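You operate a simulated robot arm through the tools that you are given. There is no shell and no other tool. Be economical: measure what you need, move in short steps, check, and stop when the job is done.

You run a simulated robot arm. Do the job below in one go: nothing can be reset, and whatever is moved stays where it is left.

Task
Wipe the oil off the plate on the chuck, release it, demagnetise it and test it on the meter pad.
Fine: green pad, back in its place; switch off once the plate is clear; the last test shows 5 or less. Set down upright: green scouring pad. What is to be rubbed or washed off counts as gone when no trace of it is left.

The check looks at the end state, three seconds after you hand in, the way a careful person would. Anything else that was tipped, shoved, dropped, spilled or broken makes it a failure.

Robot
A 7-joint arm with a two-finger parallel gripper, fixed in place. Base frame: the origin is at the foot of the arm, x ahead of it, y to its left, z up; the work surface is at about z = 900. Units: mm, degrees, N and s.
With the tool pointing down near the work surface it reaches from about 300 to 680 mm from the base axis. Its first joint turns from -66.0 to 66.0 degrees. Payload 1.57 kg.
Tool frame: the origin (TCP) lies between the finger pads and is the grasp point; the fingertips stand 30 mm ahead of it; z points along the fingers, y is the line along which they close. Largest opening 110 mm; finger width 24, thickness 12; the body of the gripper, 48 by 112 mm, starts 78 mm behind the TCP.
Orientation is told as [roll, pitch, yaw] about the base's x, y, z axes, in that order, counted from this pose: with the fingers straight down and closing along the base's y, the tool's x points along the base's -x, its y along +y and its z along -z.

Tools
- The arm moves only by the tool servo_tool. Its argument "plan" is text: rows parted by semicolons, each of 7 numbers parted by spaces: the shift along the tool's x, y, z in mm, then the turn, a rotation vector about the tool's x, y, z in degrees, then the opening, from 0 (shut) to 1 (fully open). In form: x y z ax ay az hand; .... A call has 1 to 10 rows; each row is the pose to reach, as a shift and turn from the pose commanded when the call began, along the tool's axes at that moment. Each row takes 0.2 s and may step no farther than 50 mm and 8.6 degrees from the row before; otherwise, or with a gripper value out of range, the whole call is refused. A pose out of reach is approached as far as the arm can. The call stops where the force on the tool passes 40 N (or 10 N more than at its start, if that is more) or the arm is blocked; 0.2 s more then pass. Each finger travels about 108 mm/s and halts on what it meets, pressing with about 41 N; the grip force reading is that of the motor and also rises with nothing between the fingers. The clock runs only during rows and for 0.2 s after the last one: add rows that repeat a pose to give the fingers time. It gives the time, the measured TCP pose, the force on the tool (base axes), the opening and the grip force at its end, in the units of the frame above (readings bear some noise), with the torque about the TCP (base axes, N m) and any sound that the robot's microphone picked up.
- Cameras (640 x 400 px; columns grow to the right, rows downward): "scene" is fixed at [167.2, -394.1, 1401.7]; the picture's right is [0.76, -0.64, 0.00], its down [-0.39, -0.46, -0.80] and it looks along [0.52, 0.61, -0.60] (base axes); focal length 251 px, centre (320, 200). "wrist" rides on the gripper at [70, 16, -141] in the tool frame; the picture's right is [-0.23, 0.97, 0.00], its down [-0.86, -0.20, -0.48] and it looks along [-0.47, -0.11, 0.88] (tool axes); focal length 222 px, centre (320, 200). There is no depth. A picture from a camera that has moved, and an enlarged one, comes with that camera's place and axes in the base frame and with its lens.
- grab_frame(camera): a new picture of that camera. It takes no simulated time.
- zoom(camera, box): a new picture of the part [left, top, right, bottom] of that camera's present view, enlarged. It takes no simulated time.
- hand_in(): hands the job in; it is judged then, once.

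Go step by step. Nothing tells you positions but the pictures and the camera data: compare them with the known pose of the tool, close in by small moves and look again before you grip or let go. The budget is 120 turns and 68 pictures, counting those below and the enlarged ones. Unless the task says otherwise, let go and move clear before handing in.

The tools are called after "Request:" as a command line: name --argument value ..., lists and objects as JSON in quotes. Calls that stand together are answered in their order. servo_tool: Moves the arm, as the interface text tells. Its arguments: {"type":"object","properties":{"plan":{"type":"string"}},"required":["plan"]} The other tools are called the same way: grab_frame (camera) takes a picture; zoom (camera, box) takes an enlarged picture of a part of a camera's view; hand_in () hands the job in.

At the start:

```text
clock: 0.0
tcp_pos: [400.1, -225.4, 1208.1]
tool_rot: [-0.1, 0.0, 0.0]
force: [0.0, 0.7, -0.3]
moment: [0.03, -0.01, 0.01]
finger_gap: 110.1
finger_force: 0.1
```

scene: 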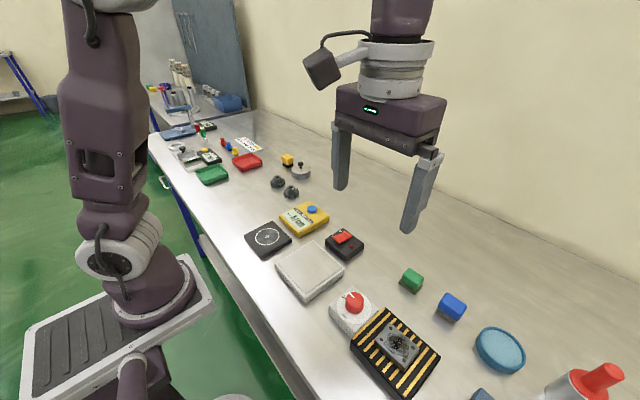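
wrist: 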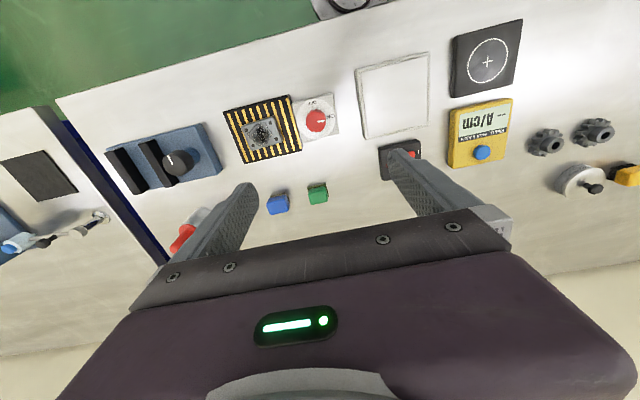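

I see a striped magnetic chuck with a plate, a red knob beside it, a light-grey block (demagnetiser?), a black pad with crosshair (meter pad), a yellow meter, a black box with a red switch, and green and blue pads. I'll zoom in to identify things.

Request:
zoom --camera "scene" --box '[230, 190, 430, 315]'

Request:
zoom --camera "scene" --box '[320, 260, 544, 400]'

Request:
zoom --camera "wrist" --box '[90, 70, 346, 230]'

Request:
zoom --camera "wrist" --box '[340, 10, 540, 195]'

```text
3.20 times, centred on (330, 252) of scene
camera zoom: at [167.2, -394.1, 1401.7], right [0.76, -0.64, 0.0], down [-0.39, -0.46, -0.8], along [0.52, 0.61, -0.6], focal length 804 px, centre (288, 32)
```

zoom: 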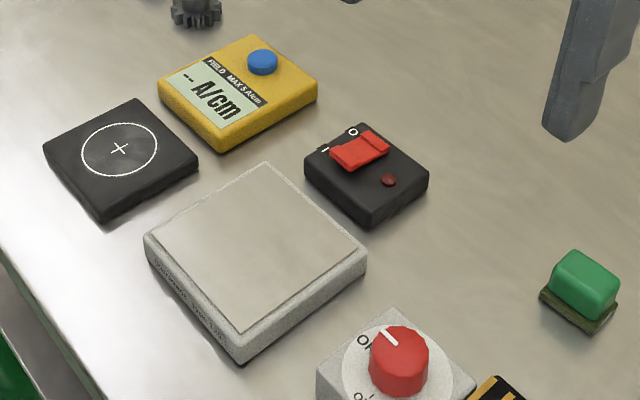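

```text
2.86 times, centred on (432, 330) of scene
camera zoom: at [167.2, -394.1, 1401.7], right [0.76, -0.64, 0.0], down [-0.39, -0.46, -0.8], along [0.52, 0.61, -0.6], focal length 718 px, centre (0, -171)
```

zoom: 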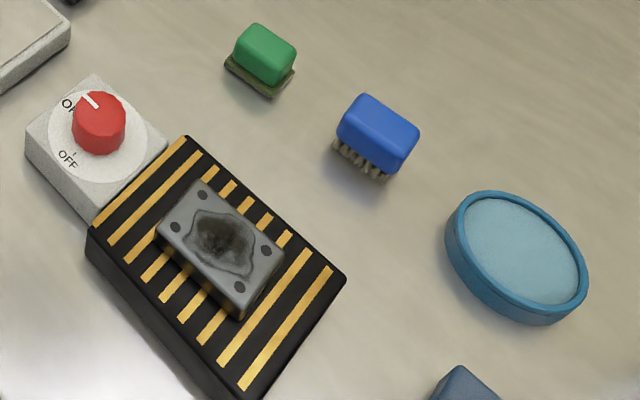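

```text
2.50 times, centred on (218, 150) of wrist
camera zoom: at [329.8, -211.0, 1348.7], right [0.23, 0.97, 0.0], down [0.86, -0.2, 0.48], along [0.47, -0.11, -0.88], focal length 555 px, centre (575, 325)
```

zoom: 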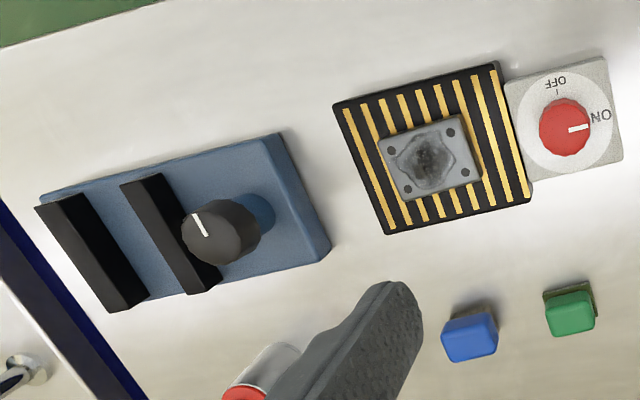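

```text
2.16 times, centred on (440, 102) of wrist
camera zoom: at [329.8, -211.0, 1348.7], right [0.23, 0.97, 0.0], down [0.86, -0.2, 0.48], along [0.47, -0.11, -0.88], focal length 480 px, centre (60, 411)
```

zoom: 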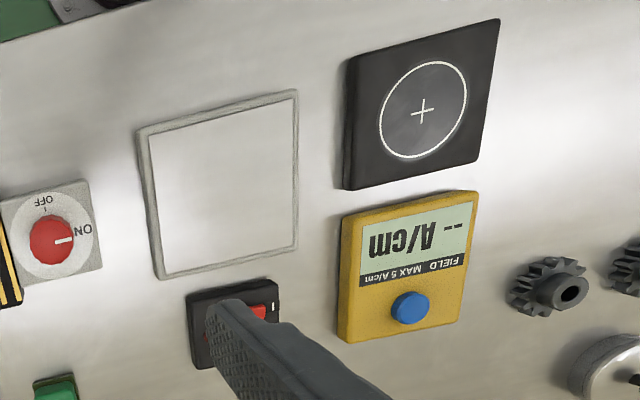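

The chuck knob reads ON, the demagnetiser plate has its own rocker switch, and the meter has a blue button. I'll go above the green pad (about 543, -265) for a closer look.

Request:
servo_tool --plan "-29 -8 30 0 0 0 1; -58 -16 60 0 0 0 1; -87 -24 90 0 0 0 1; -116 -32 120 0 0 0 1; -143 -40 148 0 0 0 1; -143 -40 148 0 0 0 1"

Request:
grab_frame --camera "wrist"

Request:
grab_frame --camera "scene"

```text
clock: 1.4
tcp_pos: [542.5, -267.4, 1061.8]
tool_rot: [0.0, 0.0, 0.0]
force: [-0.3, 0.7, 0.2]
moment: [0.02, -0.02, 0.0]
finger_gap: 110.0
finger_force: 0.1
```

```text
61 pictures are left
camera wrist: at [473.4, -252.2, 1203.6], right [0.23, 0.97, 0.0], down [0.86, -0.2, 0.48], along [0.47, -0.11, -0.88], focal length 222 px, centre (320, 200)
```

wrist: 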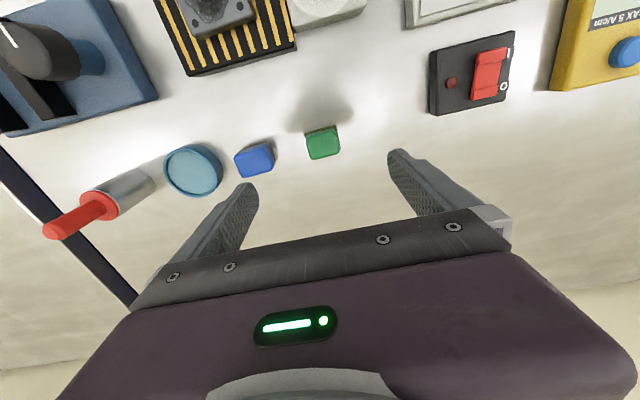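

```text
60 pictures are left
```

scene: 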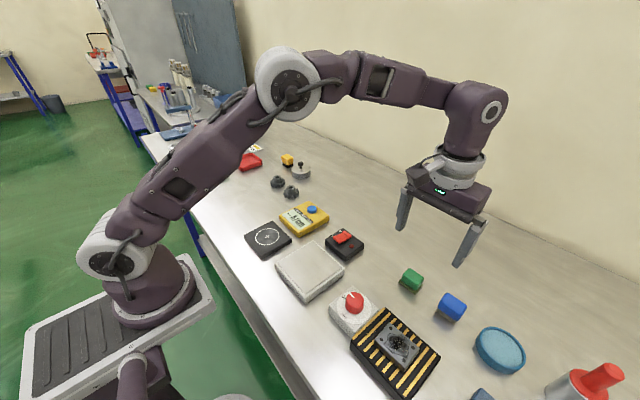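

The pad sits right below the tool, at about (543, -266). I'll zoom for its orientation and size.

Request:
zoom --camera "wrist" --box '[220, 90, 380, 190]'

Request:
zoom --camera "wrist" --box '[410, 20, 530, 125]'

```text
4.00 times, centred on (300, 140) of wrist
camera zoom: at [473.4, -252.2, 1203.6], right [0.23, 0.97, 0.0], down [0.86, -0.2, 0.48], along [0.47, -0.11, -0.88], focal length 888 px, centre (400, 440)
```

zoom: 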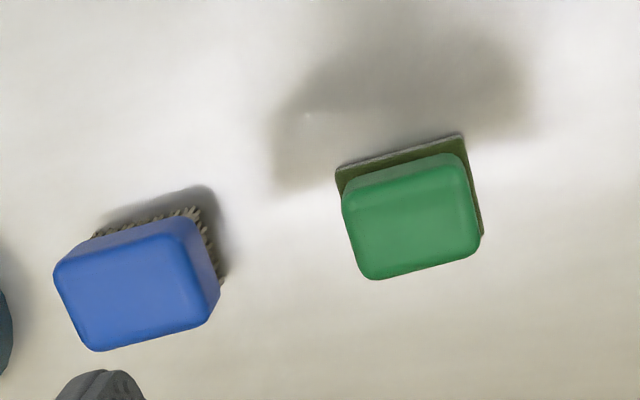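

```text
3.81 times, centred on (470, 72) of wrist
camera zoom: at [473.4, -252.2, 1203.6], right [0.23, 0.97, 0.0], down [0.86, -0.2, 0.48], along [0.47, -0.11, -0.88], focal length 846 px, centre (-251, 686)
```

zoom: 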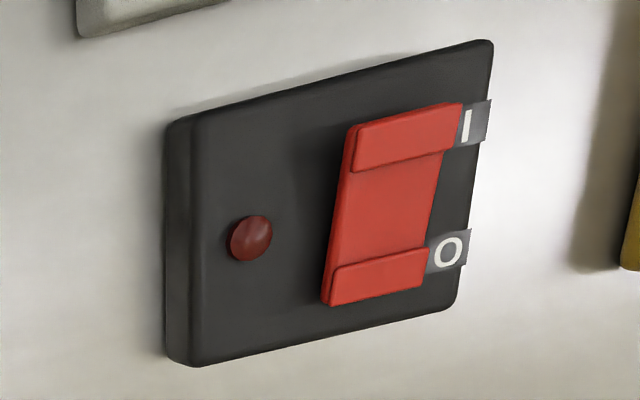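

The pad is square to the base axes (handle about 37 mm along y, 27 mm along x, top near z 928). I'll descend over it with a partly closed hand, then check before gripping.

Request:
servo_tool --plan "-1 1 40 0 0 0 0.7; -1 1 80 0 0 0 0.62; -1 1 110 0 0 0 0.62; -1 1 121 0 0 0 0.62; -1 1 121 0 0 0 0.62"

Request:
grab_frame --camera "wrist"

Request:
zoom --camera "scene" --box '[360, 220, 480, 310]'

```text
clock: 2.6
tcp_pos: [543.2, -266.4, 938.0]
tool_rot: [0.0, 0.1, 0.1]
force: [0.5, 0.3, -0.1]
moment: [-0.02, 0.01, 0.03]
finger_gap: 68.1
finger_force: 0.0
```

```text
57 pictures are left
camera wrist: at [474.3, -250.0, 1078.8], right [0.23, 0.97, 0.0], down [0.86, -0.2, 0.48], along [0.47, -0.11, -0.88], focal length 222 px, centre (320, 200)
```

wrist: 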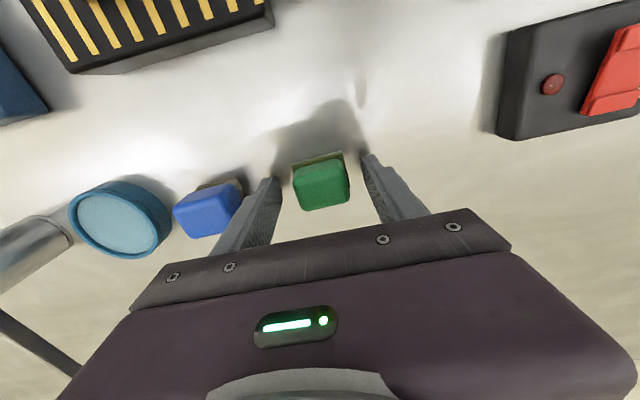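

```text
4.44 times, centred on (420, 265) of scene
camera zoom: at [167.2, -394.1, 1401.7], right [0.76, -0.64, 0.0], down [-0.39, -0.46, -0.8], along [0.52, 0.61, -0.6], focal length 1117 px, centre (-124, -89)
```

zoom: 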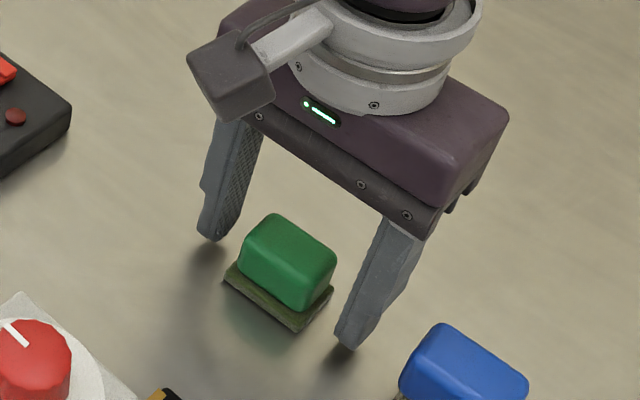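

The pad is centred between the fingers, so I'll grip it and lift.

Request:
servo_tool --plan "0 0 0 0 0 0 0.3; 0 0 0 0 0 0 0.2; 0 0 0 0 0 0 0.2; 0 0 0 0 0 0 0.2"

```text
clock: 3.6
tcp_pos: [543.8, -266.6, 938.6]
tool_rot: [-0.1, 0.0, 0.0]
force: [0.7, -0.6, 5.0]
moment: [0.01, -0.05, 0.0]
finger_gap: 38.9
finger_force: 41.4
```

Gripped at 38.9 mm. I'll lift and carry it above the plate.

Request:
servo_tool --plan "0 0 -40 0 0 0 0.2; 0 0 -80 0 0 0 0.2; 30 -14 -105 0 0 0 0.2; 70 -32 -110 0 0 0 0.2; 110 -50 -110 0 0 0 0.2; 150 -70 -110 0 0 0 0.2; 150 -70 -110 0 0 0 0.2"

Request:
grab_frame --camera "wrist"

Request:
grab_frame --camera "scene"

```text
clock: 5.2
tcp_pos: [395.1, -334.8, 1047.2]
tool_rot: [0.0, 0.0, 0.0]
force: [-0.1, -0.2, -0.8]
moment: [0.0, 0.01, 0.0]
finger_gap: 39.1
finger_force: 40.9
```

```text
55 pictures are left
camera wrist: at [325.2, -318.0, 1187.9], right [0.23, 0.97, 0.0], down [0.86, -0.2, 0.48], along [0.47, -0.11, -0.88], focal length 222 px, centre (320, 200)
```

wrist: 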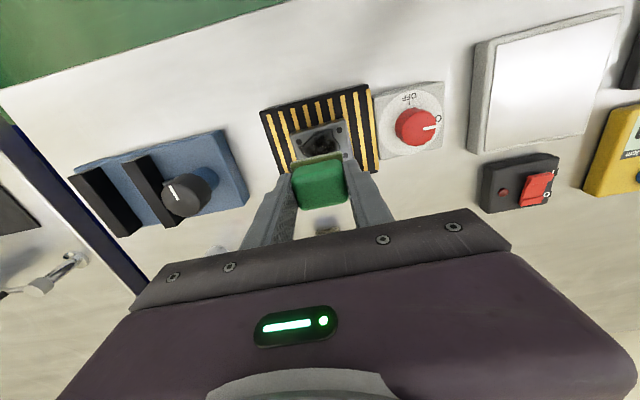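

```text
54 pictures are left
```

scene: 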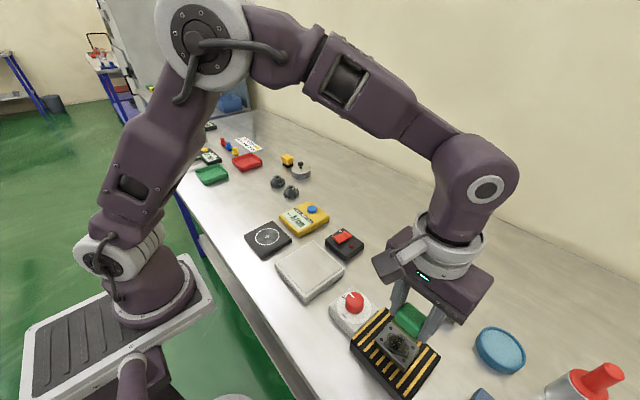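

The pad hangs in front of the plate. I'll zoom to refine the plate's position and the oil's extent.

Request:
zoom --camera "wrist" --box '[240, 70, 400, 170]'

Request:
zoom --camera "scene" --box '[340, 280, 460, 400]'

```text
4.00 times, centred on (320, 120) of wrist
camera zoom: at [325.2, -318.0, 1187.9], right [0.23, 0.97, 0.0], down [0.86, -0.2, 0.48], along [0.47, -0.11, -0.88], focal length 888 px, centre (320, 520)
```

zoom: 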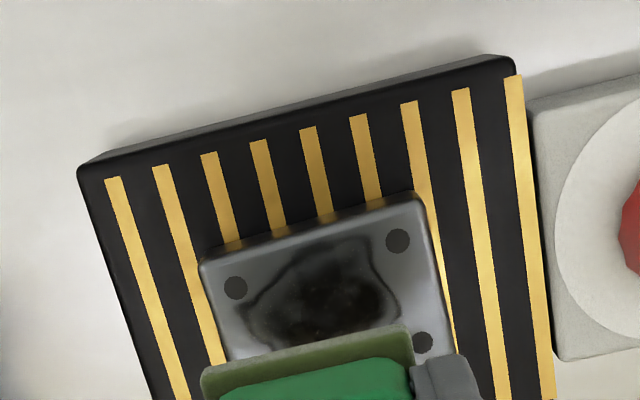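

```text
3.33 times, centred on (400, 340) of scene
camera zoom: at [167.2, -394.1, 1401.7], right [0.76, -0.64, 0.0], down [-0.39, -0.46, -0.8], along [0.52, 0.61, -0.6], focal length 838 px, centre (53, -267)
```

zoom: 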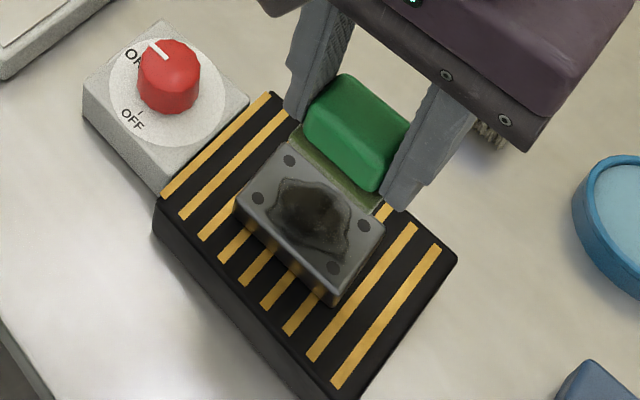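

The plate centre is near (391, -332), with its top around z 945. I'll centre over it and descend most of the way.

Request:
servo_tool --plan "4 3 25 0 0 0 0.2; 4 3 48 0 0 0 0.2; 4 3 55 0 0 0 0.2; 4 3 55 0 0 0 0.2"

Request:
zoom --camera "scene" --box '[340, 280, 460, 400]'

```text
clock: 6.2
tcp_pos: [388.7, -329.6, 990.6]
tool_rot: [-0.1, 0.0, 0.1]
force: [0.0, -0.1, -0.9]
moment: [0.04, 0.0, 0.01]
finger_gap: 38.9
finger_force: 40.8
```

```text
3.33 times, centred on (400, 340) of scene
camera zoom: at [167.2, -394.1, 1401.7], right [0.76, -0.64, 0.0], down [-0.39, -0.46, -0.8], along [0.52, 0.61, -0.6], focal length 838 px, centre (53, -267)
```

zoom: 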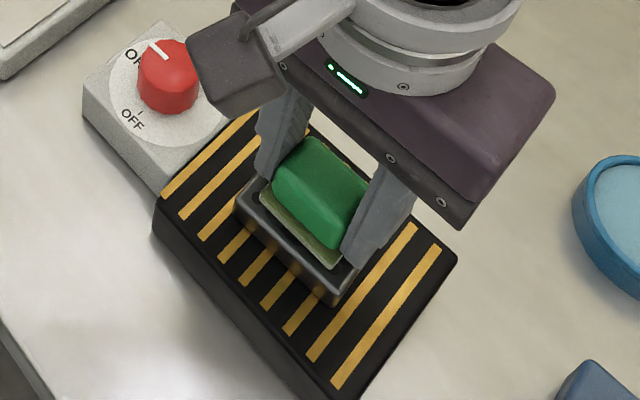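

The pad is just above the plate. I'll step down gently until it touches.

Request:
servo_tool --plan "0 0 2 0 0 0 0.2; 0 0 4 0 0 0 0.2; 0 0 4 0 0 0 0.2"

Request:
servo_tool --plan "0 0 1.5 0 0 0 0.2; 0 0 3 0 0 0 0.2; 0 0 3 0 0 0 0.2"

```text
clock: 7.0
tcp_pos: [390.3, -331.7, 989.4]
tool_rot: [-0.2, -0.1, 0.1]
force: [-0.5, 4.6, 32.5]
moment: [0.32, 0.07, -0.01]
finger_gap: 39.0
finger_force: 41.1
```

```text
clock: 7.4
tcp_pos: [390.4, -333.1, 989.8]
tool_rot: [-0.2, -0.2, 0.1]
force: [-0.6, 3.0, 9.4]
moment: [0.19, 0.13, -0.05]
finger_gap: 38.9
finger_force: 40.8
stopped in row 1: the force on the tool passed its limit (the readings are from after the stop); the commanded pose is now the measured one
```

Contact at TCP z ≈ 990, pressing at about 9 N. Now I'll wipe with strokes in x and y.

Request:
servo_tool --plan "8 0 0.5 0 0 0 0.2; 14 0 0.5 0 0 0 0.2; 4 0 0.5 0 0 0 0.2; -6 0 0.5 0 0 0 0.2; -14 0 0.5 0 0 0 0.2; -10 10 0.5 0 0 0 0.2; 0 14 0.5 0 0 0 0.2; 10 14 0.5 0 0 0 0.2; 14 8 0.5 0 0 0 0.2; 8 0 0.5 0 0 0 0.2"

Request:
servo_tool --plan "6 -8 0 0 0 0 0.2; 0 -16 0 0 0 0 0.2; -10 -16 0 0 0 0 0.2; -20 -14 0 0 0 0 0.2; -20 -4 0 0 0 0 0.2; -14 6 0 0 0 0 0.2; -8 12 0 0 0 0 0.2; -4 4 0 0 0 0 0.2; -8 -6 0 0 0 0 0.2; -8 0 0 0 0 0 0.2"

```text
clock: 9.0
tcp_pos: [396.5, -320.9, 990.8]
tool_rot: [-0.4, -0.6, 0.3]
force: [-1.9, 2.0, 9.0]
moment: [0.23, 0.21, 0.0]
finger_gap: 38.8
finger_force: 41.1
stopped in row 7: the force on the tool passed its limit (the readings are from after the stop); the commanded pose is now the measured one
```

```text
clock: 11.2
tcp_pos: [405.8, -321.4, 990.5]
tool_rot: [-0.5, -0.7, 0.3]
force: [0.2, -3.6, 8.4]
moment: [0.07, 0.13, 0.05]
finger_gap: 38.7
finger_force: 40.3
```

I'll lift off and look at what is left.

Request:
servo_tool --plan "0 0 -30 0 0 0 0.2; -30 0 -50 0 0 0 0.2; -55 0 -60 0 0 0 0.2; -55 0 -60 0 0 0 0.2"

Request:
zoom --camera "wrist" --box '[220, 40, 420, 165]'

```text
clock: 12.2
tcp_pos: [458.3, -321.3, 1050.3]
tool_rot: [-0.4, -0.7, 0.2]
force: [0.3, 0.2, -0.4]
moment: [0.04, -0.03, 0.05]
finger_gap: 39.0
finger_force: 40.4
```

```text
3.20 times, centred on (320, 102) of wrist
camera zoom: at [386.8, -304.6, 1190.8], right [0.22, 0.97, 0.0], down [0.85, -0.19, 0.49], along [0.48, -0.11, -0.87], focal length 711 px, centre (320, 512)
```

zoom: 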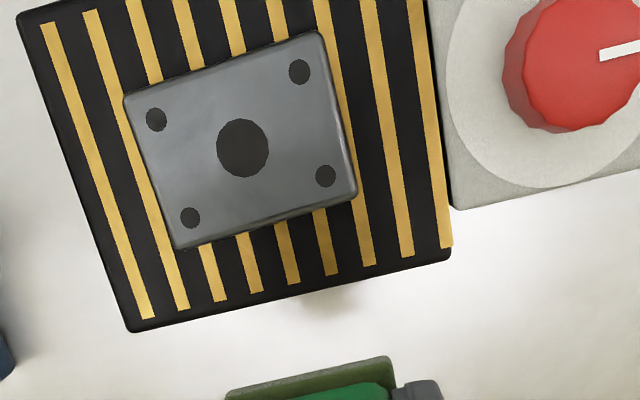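

The plate looks clean, with only five dark holes left. I'll check for faint traces closer up.

Request:
zoom --camera "wrist" --box '[250, 45, 340, 120]'

Request:
zoom --camera "scene" --box '[365, 315, 435, 375]'

```text
5.33 times, centred on (295, 82) of wrist
camera zoom: at [386.8, -304.6, 1190.8], right [0.22, 0.97, 0.0], down [0.85, -0.19, 0.49], along [0.48, -0.11, -0.87], focal length 1185 px, centre (453, 827)
```

zoom: 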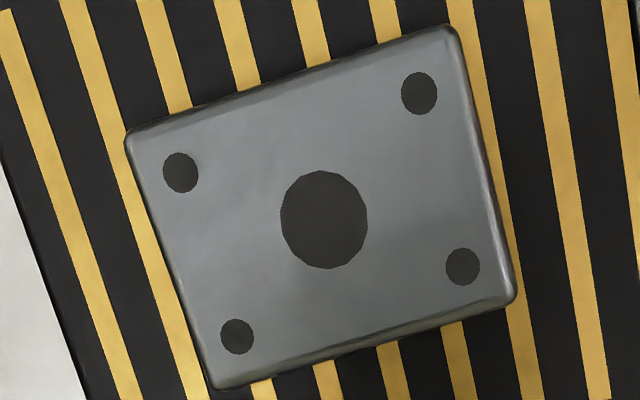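

```text
6.67 times, centred on (400, 345) of scene
camera zoom: at [167.3, -394.1, 1401.7], right [0.76, -0.64, 0.0], down [-0.39, -0.46, -0.8], along [0.52, 0.61, -0.6], focal length 1675 px, centre (-213, -767)
```

zoom: 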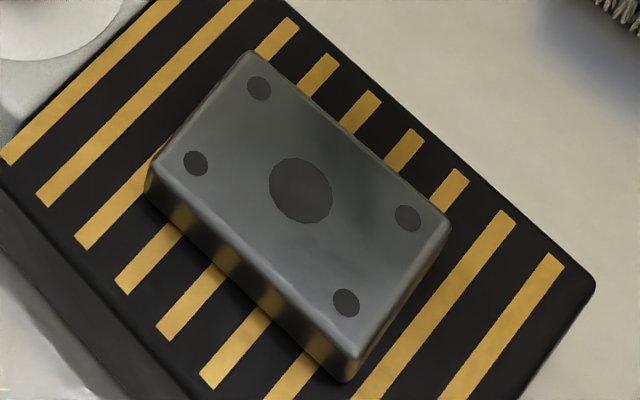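

The oil is gone and the plate did not move: centre about (391, -330), 59 × 44 mm, top z ≈ 951. I'll carry the green pad back over its place and undo the slight tilt.

Request:
servo_tool --plan "-30 18 0 -0.4 0.7 0.2 0.2; -60 38 20 -0.4 0.7 0.2 0.2; -85.5 54.7 50 -0.4 0.7 0.2 0.2; -85.5 54.7 80 -0.4 0.7 0.2 0.2; -85.5 54.7 80 -0.4 0.7 0.2 0.2"

```text
clock: 13.4
tcp_pos: [543.7, -265.2, 969.8]
tool_rot: [0.0, 0.1, -0.1]
force: [-0.3, -0.4, -0.7]
moment: [-0.02, 0.0, 0.02]
finger_gap: 38.8
finger_force: 40.7
```

Request:
servo_tool --plan "0 -1 15 0 0 0 0.2; 0 -1 26 0 0 0 0.2; 0 -1 29.5 0 0 0 0.2; 0 -1 29.5 0 0 0 0.2"

Request:
zoom --camera "scene" --box '[360, 220, 480, 310]'

```text
clock: 14.4
tcp_pos: [545.1, -267.1, 941.0]
tool_rot: [0.0, 0.1, 0.0]
force: [-1.3, 0.7, -0.7]
moment: [0.01, 0.01, 0.0]
finger_gap: 39.1
finger_force: 40.5
```

```text
4.44 times, centred on (420, 265) of scene
camera zoom: at [167.2, -394.1, 1401.7], right [0.76, -0.64, 0.0], down [-0.39, -0.46, -0.8], along [0.52, 0.61, -0.6], focal length 1117 px, centre (-124, -89)
```

zoom: 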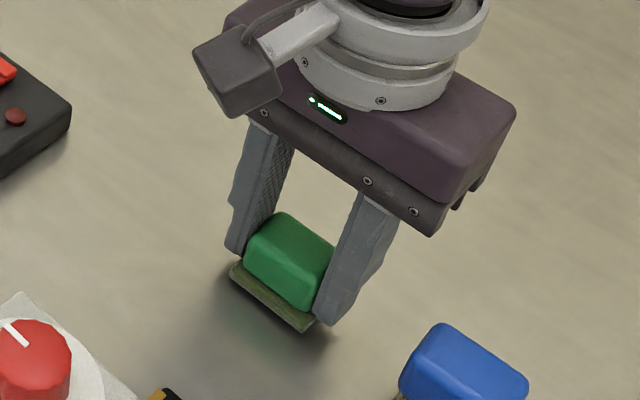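

Still a few mm up, and the pad seems slightly tilted in the grip. I'll lower slowly to contact.

Request:
servo_tool --plan "1 0.5 1 0 0 0 0.2; 1 0.5 2 0 0 0 0.2; 1 0.5 2 0 0 0 0.2"

Request:
grab_frame --camera "wrist"

```text
clock: 15.2
tcp_pos: [543.2, -266.2, 939.2]
tool_rot: [0.0, 0.2, 0.0]
force: [0.3, 0.7, -0.9]
moment: [-0.02, -0.01, 0.03]
finger_gap: 39.3
finger_force: 41.3
```

```text
46 pictures are left
camera wrist: at [474.7, -250.7, 1080.2], right [0.23, 0.97, 0.0], down [0.86, -0.2, 0.48], along [0.46, -0.11, -0.88], focal length 222 px, centre (320, 200)
```

wrist: 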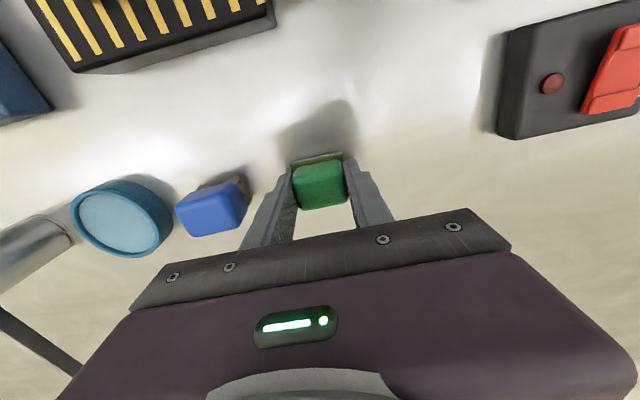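

It's back over its spot but not touching yet. I'll continue down.

Request:
servo_tool --plan "0 0 0.7 0 0 0 0.2; 0 0 1.4 0 0 0 0.2; 0 0 1.4 0 0 0 0.2"

Request:
servo_tool --plan "0 0 0.6 0 0 0 0.2; 0 0 1.2 0 0 0 0.2; 0 0 1.2 0 0 0 0.2"

```text
clock: 16.0
tcp_pos: [544.4, -267.6, 938.3]
tool_rot: [0.0, 0.1, -0.1]
force: [-2.0, 0.7, 6.4]
moment: [0.04, -0.08, 0.04]
finger_gap: 39.1
finger_force: 41.2
```

```text
clock: 16.8
tcp_pos: [544.4, -268.5, 937.2]
tool_rot: [-0.1, -0.1, 0.1]
force: [-7.1, 7.1, 33.0]
moment: [0.3, 0.12, 0.04]
finger_gap: 38.9
finger_force: 41.2
```

It is down on the table. I'll ease off slightly, open, and rise.

Request:
servo_tool --plan "0 0 -0.9 0 0 0 0.2; 0 0 -0.9 0 0 0 0.4; 0 0 -0.9 0 0 0 0.62; 0 0 -0.9 0 0 0 0.62; 0 0 -30 0 0 0 0.62; 0 0 -70 0 0 0 0.62; 0 0 -110 0 0 0 0.8; 0 0 -110 0 0 0 0.8"

Request:
zoom --camera "scene" --box '[360, 220, 480, 310]'

```text
clock: 18.6
tcp_pos: [546.0, -267.5, 1048.9]
tool_rot: [0.0, 0.1, 0.1]
force: [-0.7, 0.0, -0.8]
moment: [-0.02, -0.04, -0.05]
finger_gap: 88.1
finger_force: 0.0
```

```text
4.44 times, centred on (420, 265) of scene
camera zoom: at [167.2, -394.1, 1401.7], right [0.76, -0.64, 0.0], down [-0.39, -0.46, -0.8], along [0.52, 0.61, -0.6], focal length 1117 px, centre (-124, -89)
```

zoom: 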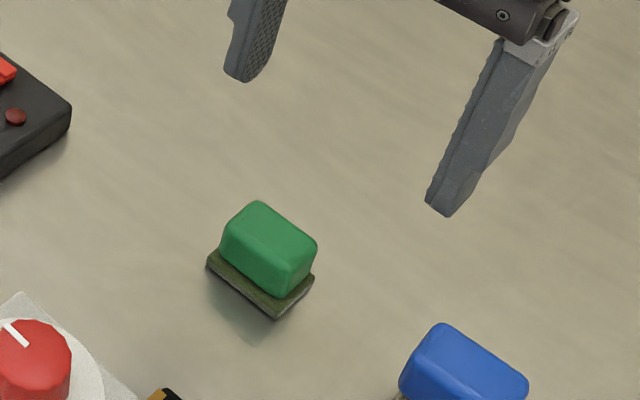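

The pad appears to have shifted a bit on release, so I'll measure it with the wrist camera.

Request:
grab_frame --camera "wrist"

Request:
zoom --camera "wrist" --box '[220, 90, 380, 190]'

```text
44 pictures are left
camera wrist: at [475.2, -251.4, 1189.9], right [0.23, 0.97, 0.0], down [0.86, -0.2, 0.48], along [0.46, -0.11, -0.88], focal length 222 px, centre (320, 200)
```

wrist: 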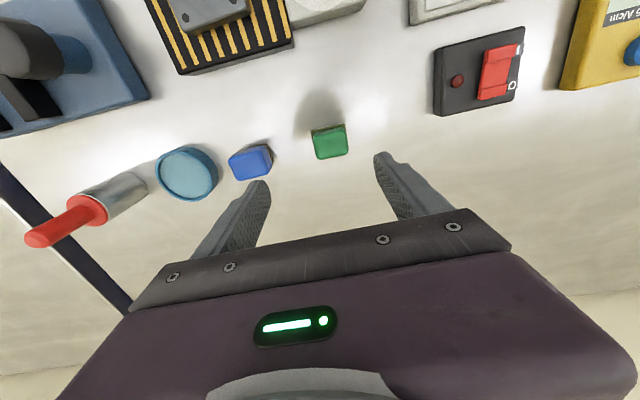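

```text
4.00 times, centred on (300, 140) of wrist
camera zoom: at [475.2, -251.4, 1189.9], right [0.23, 0.97, 0.0], down [0.86, -0.2, 0.48], along [0.46, -0.11, -0.88], focal length 888 px, centre (400, 440)
```

zoom: 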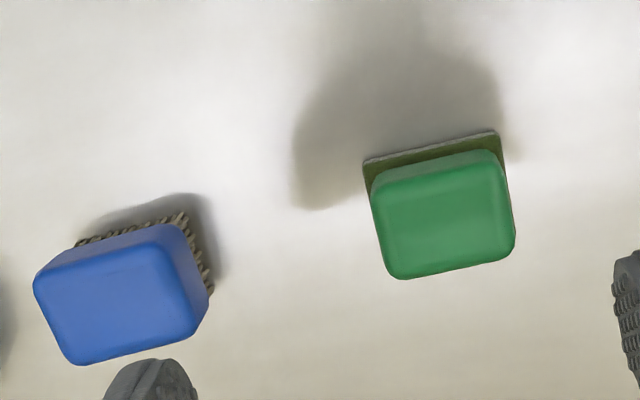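

The pad ended about 11 mm toward +y, probably dragged by one finger on release. I'll re-grip it, centre it at y = -266, and release under light downward load.

Request:
servo_tool --plan "0 5 40 0 0 0 0.66; 0 5 80 0 0 0 0.66; 0 5 105 0 0 0 0.66; 0 5 111 0 0 0 0.66; 0 5 111 0 0 0 0.5; 0 5 111 0 0 0 0.4; 0 5 111 0 0 0 0.3; 0 5 111 0 0 0 0.3"

Request:
zoom --camera "scene" --box '[360, 220, 480, 310]'

```text
clock: 20.4
tcp_pos: [544.9, -264.6, 934.0]
tool_rot: [-0.1, 0.1, 0.0]
force: [0.3, -0.4, 0.1]
moment: [-0.03, 0.02, 0.03]
finger_gap: 42.7
finger_force: 40.9
```

```text
4.44 times, centred on (420, 265) of scene
camera zoom: at [167.2, -394.1, 1401.7], right [0.76, -0.64, 0.0], down [-0.39, -0.46, -0.8], along [0.52, 0.61, -0.6], focal length 1117 px, centre (-124, -89)
```

zoom: 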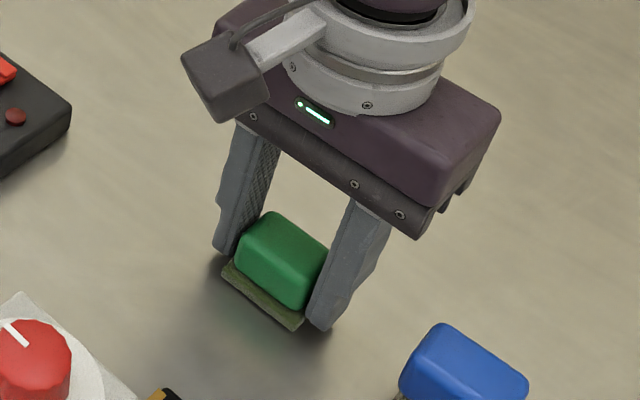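

Now it's centred nearly right. I'll slide 1.5 mm toward -y and open in small steps.

Request:
servo_tool --plan "0 -1.5 0 0 0 0 0.3; 0 -1.5 0 0 0 0 0.38; 0 -1.5 0 0 0 0 0.40; 0 -1.5 0 0 0 0 0.42; 0 -1.5 0 0 0 0 0.45; 0 -1.5 0 0 0 0 0.5; 0 -1.5 0 0 0 0 0.6; 0 -1.5 0 0 0 0 0.66; 0 -1.5 0 0 0 0 0.66"

Request:
servo_tool --plan "0 0 -30 0 0 0 0.66; 0 0 -70 0 0 0 0.66; 0 0 -115 0 0 0 0.8; 0 0 -115 0 0 0 0.8"

Request:
zoom --camera "scene" --box '[360, 220, 480, 310]'

Request:
zoom --camera "wrist" --box '[220, 90, 380, 190]'

```text
clock: 22.4
tcp_pos: [543.4, -265.0, 935.4]
tool_rot: [0.0, 0.0, 0.0]
force: [-0.3, -0.3, -0.4]
moment: [0.05, 0.01, 0.0]
finger_gap: 72.7
finger_force: 0.0
```

```text
clock: 23.4
tcp_pos: [545.5, -263.9, 1051.9]
tool_rot: [0.0, 0.1, 0.0]
force: [0.1, 0.2, 0.4]
moment: [0.01, -0.03, -0.03]
finger_gap: 87.8
finger_force: 0.1
```

```text
4.44 times, centred on (420, 265) of scene
camera zoom: at [167.2, -394.1, 1401.7], right [0.76, -0.64, 0.0], down [-0.39, -0.46, -0.8], along [0.52, 0.61, -0.6], focal length 1117 px, centre (-124, -89)
```

zoom: 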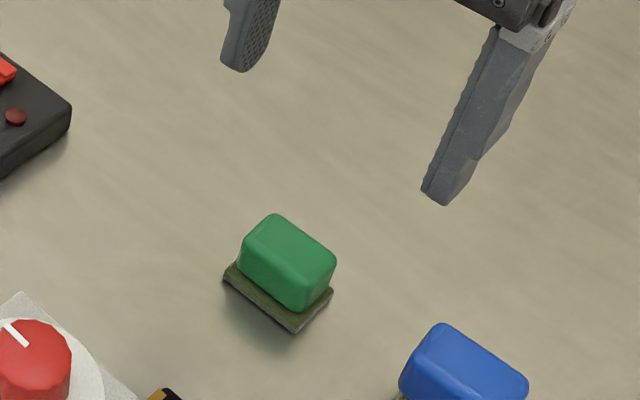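

```text
4.00 times, centred on (300, 140) of wrist
camera zoom: at [475.9, -248.2, 1193.6], right [0.23, 0.97, 0.0], down [0.86, -0.2, 0.48], along [0.46, -0.11, -0.88], focal length 888 px, centre (400, 440)
```

zoom: 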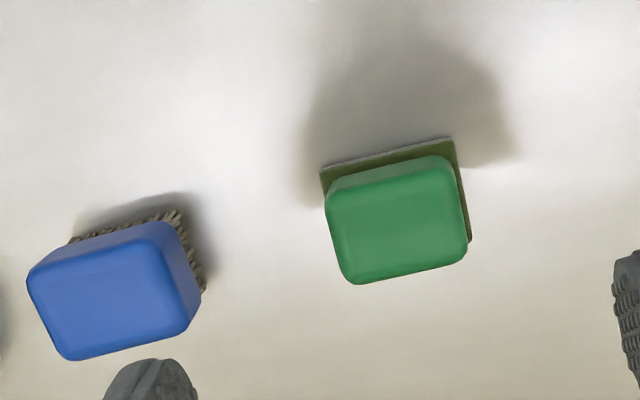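

The pad is back in place within 1–2 mm. Next is the chuck knob, so I'll move above it.

Request:
servo_tool --plan "40 8 -10 0 0 0 0.8; 80 16 -10 0 0 0 0.8; 120 24 -10 0 0 0 0.7; 153 31 -10 0 0 0 0.6; 153 31 -10 0 0 0 0.6"

Request:
grab_frame --camera "wrist"

Request:
zoom --camera "scene" --box '[310, 270, 420, 350]'

```text
clock: 24.6
tcp_pos: [389.8, -232.1, 1063.3]
tool_rot: [-0.1, 0.2, 0.0]
force: [-0.2, -0.4, -1.0]
moment: [-0.03, -0.02, -0.01]
finger_gap: 66.2
finger_force: 0.2
```

```text
39 pictures are left
camera wrist: at [320.1, -216.6, 1204.0], right [0.23, 0.97, 0.0], down [0.86, -0.2, 0.48], along [0.47, -0.11, -0.88], focal length 222 px, centre (320, 200)
```

wrist: 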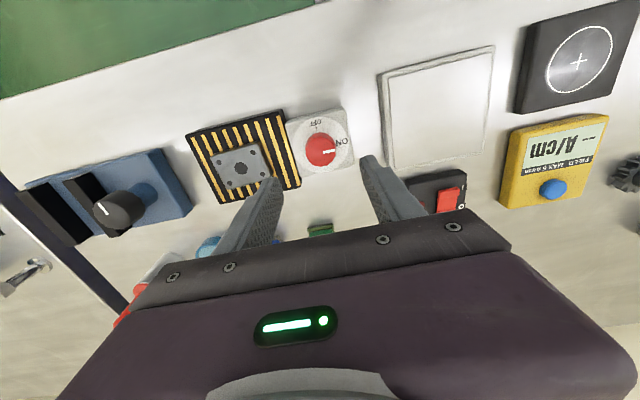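

```text
5.00 times, centred on (365, 310) of scene
camera zoom: at [167.2, -394.1, 1401.7], right [0.76, -0.64, 0.0], down [-0.39, -0.46, -0.8], along [0.52, 0.61, -0.6], focal length 1256 px, centre (95, -350)
```

zoom: 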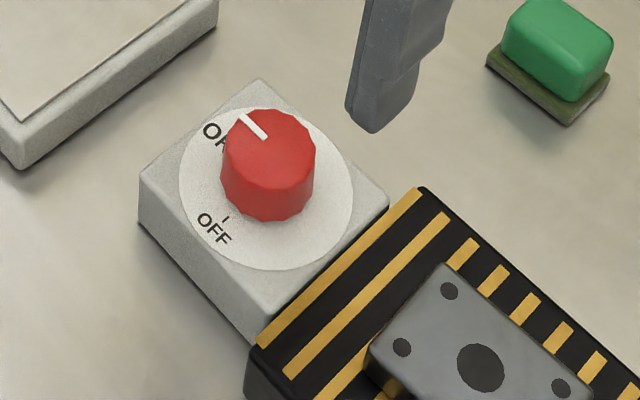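

The knob is at about (389.5, -232), 35 mm across, with its top near z 965. I'll pre-turn the hand by -45° and come down to just above it.

Request:
servo_tool --plan "0 0 10 0 0 7.5 0.6; 0 0 20 0 0 15 0.6; 0 0 30 0 0 22.5 0.6; 0 0 40 0 0 30 0.6; 0 0 50 0 0 37.5 0.6; 0 0 62 0 0 45 0.6; 0 0 62 0 0 45 0.6"

Request:
grab_frame --camera "wrist"

Request:
zoom --camera "scene" --box '[310, 270, 420, 350]'

```text
clock: 26.2
tcp_pos: [392.3, -231.5, 998.7]
tool_rot: [-0.2, 0.0, -45.1]
force: [-0.8, -0.4, 0.4]
moment: [0.0, 0.02, -0.01]
finger_gap: 66.0
finger_force: 0.0
```

```text
37 pictures are left
camera wrist: at [354.8, -171.2, 1141.0], right [0.85, 0.53, 0.0], down [0.46, -0.75, 0.48], along [0.25, -0.41, -0.88], focal length 222 px, centre (320, 200)
```

wrist: 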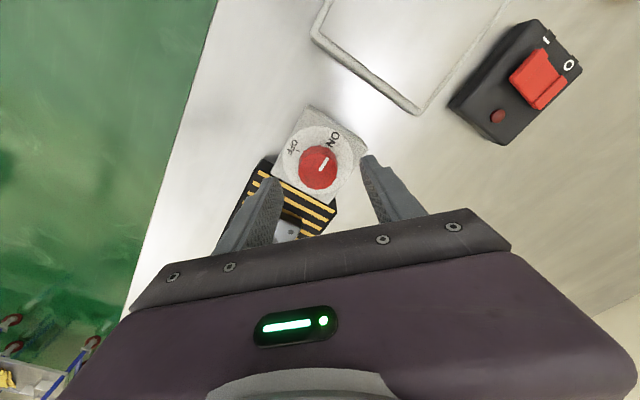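

```text
5.00 times, centred on (365, 310) of scene
camera zoom: at [167.2, -394.1, 1401.7], right [0.76, -0.64, 0.0], down [-0.39, -0.46, -0.8], along [0.52, 0.61, -0.6], focal length 1256 px, centre (95, -350)
```

zoom: 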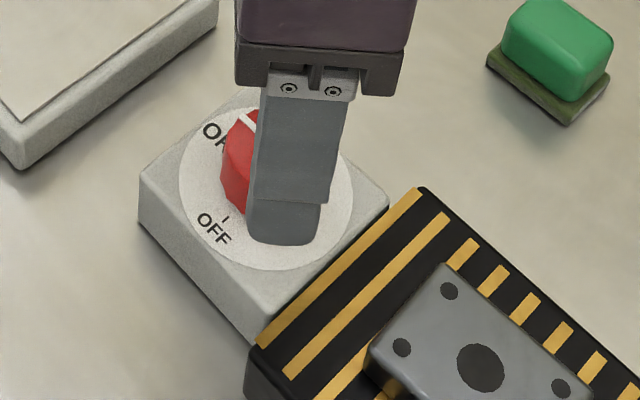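

I'll fine-centre and lower to grip height.

Request:
servo_tool --plan "3 -1.8 8 0 0 0 0.6; 3 -1.8 15 0 0 0 0.6; 3 -1.8 20 0 0 0 0.6; 3 -1.8 20 0 0 0 0.6"

Request:
grab_frame --camera "wrist"

```text
clock: 27.2
tcp_pos: [387.7, -231.3, 979.2]
tool_rot: [-0.2, 0.0, -45.1]
force: [0.5, 0.8, -0.6]
moment: [0.0, 0.02, 0.04]
finger_gap: 65.8
finger_force: 0.1
```

```text
35 pictures are left
camera wrist: at [350.4, -171.4, 1120.7], right [0.85, 0.53, 0.0], down [0.46, -0.75, 0.48], along [0.25, -0.41, -0.88], focal length 222 px, centre (320, 200)
```

wrist: 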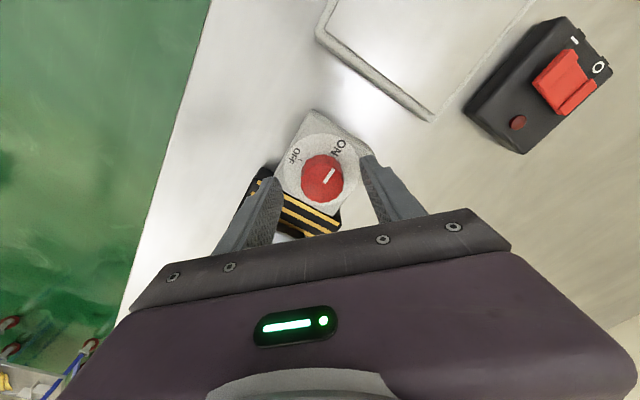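

Centred well. I'll close on the knob.

Request:
servo_tool --plan "0 0 0 0 0 0 0.4; 0 0 0 0 0 0 0.25; 0 0 0 0 0 0 0.2; 0 0 0 0 0 0 0.2"

```text
clock: 28.2
tcp_pos: [388.2, -232.0, 979.8]
tool_rot: [0.0, 0.0, -44.9]
force: [11.7, 11.2, -1.8]
moment: [0.4, -0.41, 0.05]
finger_gap: 34.3
finger_force: 41.9
```

I'll relieve the side load, then turn the knob counter-clockwise 90°.

Request:
servo_tool --plan "0 1.4 0 0 0 0 0.2; 0 1.4 0 0 0 0 0.2"

Request:
servo_tool --plan "0 0 0 0 0 -8 0.2; 0 0 0 0 0 -16 0.2; 0 0 0 0 0 -24 0.2; 0 0 0 0 0 -32 0.2; 0 0 0 0 0 -40 0.2; 0 0 0 0 0 -48 0.2"

```text
clock: 28.8
tcp_pos: [389.4, -230.7, 979.2]
tool_rot: [0.0, 0.0, -45.0]
force: [0.3, 5.8, 18.1]
moment: [0.44, 0.27, 0.01]
finger_gap: 34.5
finger_force: 42.2
```

```text
clock: 30.1
tcp_pos: [388.6, -231.5, 978.9]
tool_rot: [-0.1, 0.0, -3.3]
force: [-3.4, 0.8, 7.7]
moment: [0.03, -0.09, -0.02]
finger_gap: 34.1
finger_force: 41.6
stopped in row 6: the force on the tool passed its limit (the readings are from after the stop); the commanded pose is now the measured one
```

Request:
servo_tool --plan "0 0 0 0 0 -7 0.2; 0 0 0 0 0 -14 0.2; 0 0 0 0 0 -21 0.2; 0 0 0 0 0 -28 0.2; 0 0 0 0 0 -35 0.2; 0 0 0 0 0 -42 0.2; 0 0 0 0 0 -48 0.2; 0 0 0 0 0 -48 0.2"

Request:
zoom --camera "scene" --box '[310, 270, 420, 350]'

```text
clock: 31.9
tcp_pos: [389.3, -232.6, 979.1]
tool_rot: [-0.2, 0.2, 44.9]
force: [-4.4, -16.2, 24.6]
moment: [-0.5, 0.14, -0.12]
finger_gap: 34.2
finger_force: 41.7
```

```text
5.00 times, centred on (365, 310) of scene
camera zoom: at [166.8, -394.4, 1401.7], right [0.76, -0.64, 0.0], down [-0.39, -0.46, -0.8], along [0.52, 0.61, -0.6], focal length 1256 px, centre (95, -350)
```

zoom: 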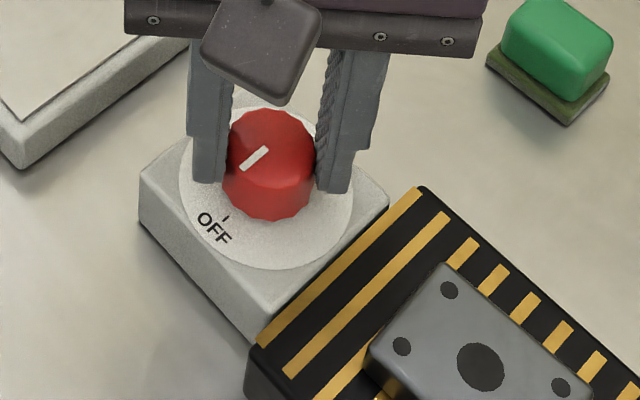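

The pointer now lines up with the OFF mark. I'll release and rise.

Request:
servo_tool --plan "0 0 0 0 0 0 0.3; 0 0 0 0 0 0 0.4; 0 0 0 0 0 0 0.6; 0 0 0 0 0 0 0.6; 0 0 -40 0 0 0 0.6; 0 0 -80 0 0 0 0.6; 0 0 -80 0 0 0 0.6"

Request:
zoom --camera "scene" --box '[310, 270, 420, 350]'

```text
clock: 33.5
tcp_pos: [390.4, -230.7, 1060.6]
tool_rot: [0.0, 0.2, 44.6]
force: [0.1, 0.5, 0.4]
moment: [0.02, -0.01, -0.01]
finger_gap: 66.0
finger_force: 0.1
```

```text
5.00 times, centred on (365, 310) of scene
camera zoom: at [167.2, -394.1, 1401.7], right [0.76, -0.64, 0.0], down [-0.39, -0.46, -0.8], along [0.52, 0.61, -0.6], focal length 1256 px, centre (95, -350)
```

zoom: 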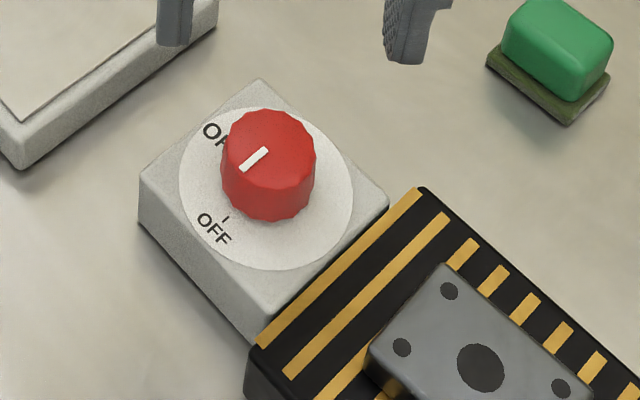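

Knob OFF confirmed. Next I'll go above the demagnetiser switch, turning the hand back to straight and closing it.

Request:
servo_tool --plan "-28 7 0 0 0 7.5 0.4; -56 14 0 0 0 15 0.3; -85 21 0 0 0 22.5 0.2; -113 28 0 0 0 30 0.1; -141 35 0 0 0 37.5 0; -170 42 0 0 0 44.7 0; -170 42 0 0 0 44.7 0"

Request:
grab_frame --camera "wrist"

```text
clock: 35.1
tcp_pos: [479.4, -82.1, 1059.7]
tool_rot: [-0.2, 0.1, 0.0]
force: [-0.1, -1.4, -0.9]
moment: [-0.04, -0.01, 0.01]
finger_gap: 0.1
finger_force: 21.4
```

```text
32 pictures are left
camera wrist: at [410.6, -65.6, 1201.2], right [0.23, 0.97, 0.0], down [0.86, -0.2, 0.48], along [0.47, -0.11, -0.88], focal length 222 px, centre (320, 200)
```

wrist: 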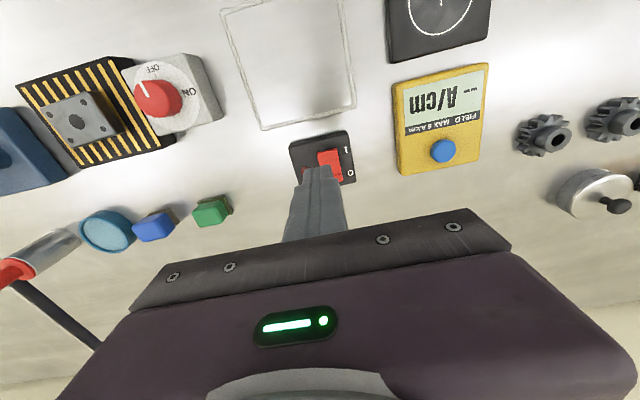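

Request:
zoom --camera "wrist" --box '[280, 120, 380, 190]'

Request:
zoom --camera "scene" --box '[300, 210, 380, 270]'

```text
5.71 times, centred on (330, 155) of wrist
camera zoom: at [410.6, -65.6, 1201.2], right [0.23, 0.97, 0.0], down [0.86, -0.2, 0.48], along [0.47, -0.11, -0.88], focal length 1269 px, centre (263, 457)
```

zoom: 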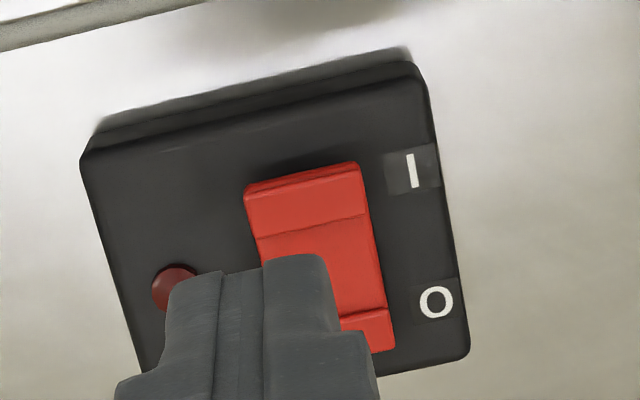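

```text
6.67 times, centred on (340, 240) of scene
camera zoom: at [167.3, -394.1, 1401.7], right [0.76, -0.64, 0.0], down [-0.39, -0.46, -0.8], along [0.52, 0.61, -0.6], focal length 1675 px, centre (187, -67)
```

zoom: 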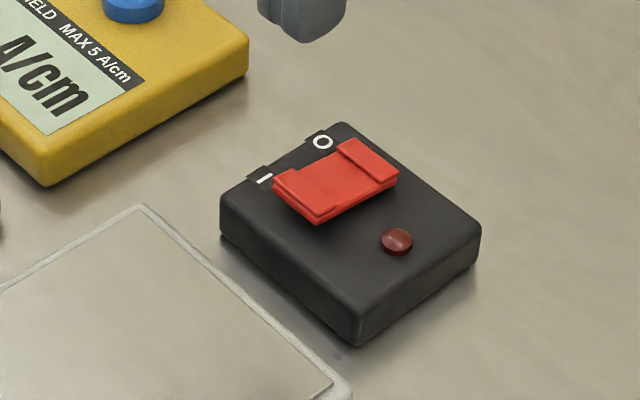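

The rocker spans x 488–532 at y ≈ -75.5, with the raised "I" end at about (494, -76, 935). I'll move above the I end and press down.

Request:
servo_tool --plan "-12 6 40 0 0 0 0; -12 6 75 0 0 0 0; -12 6 87 0 0 0 0; -12 6 87 0 0 0 0"

Request:
zoom --camera "scene" --box '[300, 210, 380, 270]'

```text
clock: 36.1
tcp_pos: [492.3, -75.0, 972.6]
tool_rot: [-0.2, 0.1, 0.0]
force: [0.0, 0.3, -0.8]
moment: [0.01, 0.0, 0.02]
finger_gap: 0.0
finger_force: 21.3
```

```text
6.67 times, centred on (340, 240) of scene
camera zoom: at [167.2, -394.1, 1401.7], right [0.76, -0.64, 0.0], down [-0.39, -0.46, -0.8], along [0.52, 0.61, -0.6], focal length 1675 px, centre (187, -67)
```

zoom: 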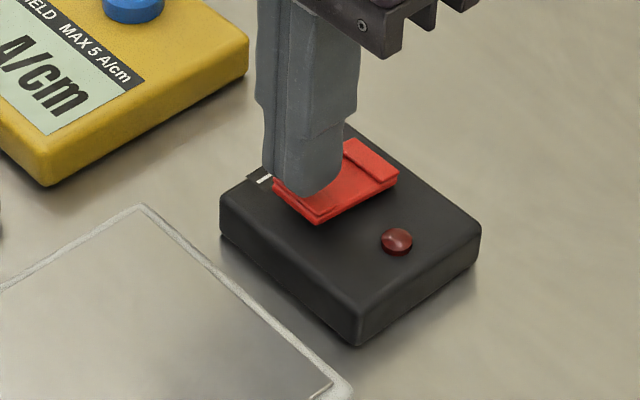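

Request:
servo_tool --plan "0 0 2 0 0 0 0; 0 0 4 0 0 0 0; 0 0 6 0 0 0 0; 0 0 8 0 0 0 0; 0 0 10 0 0 0 0; 0 0 12 0 0 0 0; 0 0 14 0 0 0 0"

Request:
zoom --camera "scene" --box '[300, 210, 380, 270]'

```text
clock: 37.5
tcp_pos: [492.5, -75.0, 963.2]
tool_rot: [-0.3, -0.1, 0.0]
force: [-6.6, 2.5, 14.1]
moment: [0.04, 0.03, 0.1]
finger_gap: 0.4
finger_force: 21.2
heard: click
stopped in row 7: the force on the tool passed its limit (the readings are from after the stop); the commanded pose is now the measured one
```

```text
6.67 times, centred on (340, 240) of scene
camera zoom: at [166.8, -394.0, 1401.8], right [0.76, -0.64, 0.0], down [-0.39, -0.46, -0.8], along [0.52, 0.61, -0.6], focal length 1675 px, centre (187, -67)
```

zoom: 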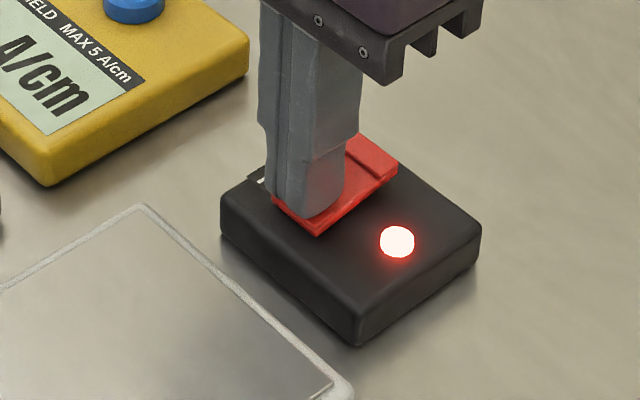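

The lamp is lit, so the demagnetiser is on. I'll now fetch the plate, starting by going above it.

Request:
servo_tool --plan "0 0 -45 0 0 0 0; 10 -20 -88 0 0 0 0.2; 27 -60 -100 0 0 0 0.4; 44 -105 -100 0 0 0 0.6; 62 -150 -100 0 0 0 0.8; 80 -195 -100 0 0 0 0.85; 95 -235 -85 0 0 0 0.85; 101.5 -255 -60 0 0 0 0.85; 101.5 -255 -40 0 0 0 0.85; 101.5 -255 -40 0 0 0 0.85"

Request:
grab_frame --camera "wrist"

Request:
zoom --camera "scene" --box '[340, 290, 460, 390]'

```text
clock: 39.7
tcp_pos: [393.4, -331.3, 1001.0]
tool_rot: [-0.1, -0.1, 0.0]
force: [0.1, -0.2, 0.1]
moment: [-0.01, -0.02, 0.0]
finger_gap: 93.5
finger_force: 0.1
```

```text
27 pictures are left
camera wrist: at [323.5, -315.0, 1141.1], right [0.23, 0.97, 0.0], down [0.85, -0.2, 0.48], along [0.47, -0.11, -0.88], focal length 222 px, centre (320, 200)
```

wrist: 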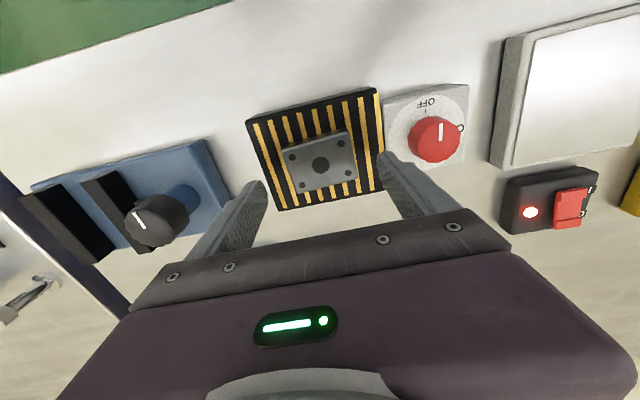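

```text
4.00 times, centred on (400, 340) of scene
camera zoom: at [167.2, -394.1, 1401.7], right [0.76, -0.64, 0.0], down [-0.39, -0.46, -0.8], along [0.52, 0.61, -0.6], focal length 1005 px, centre (0, -360)
```

zoom: 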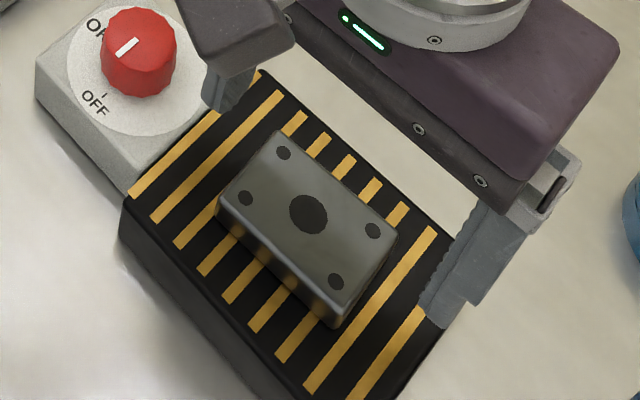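

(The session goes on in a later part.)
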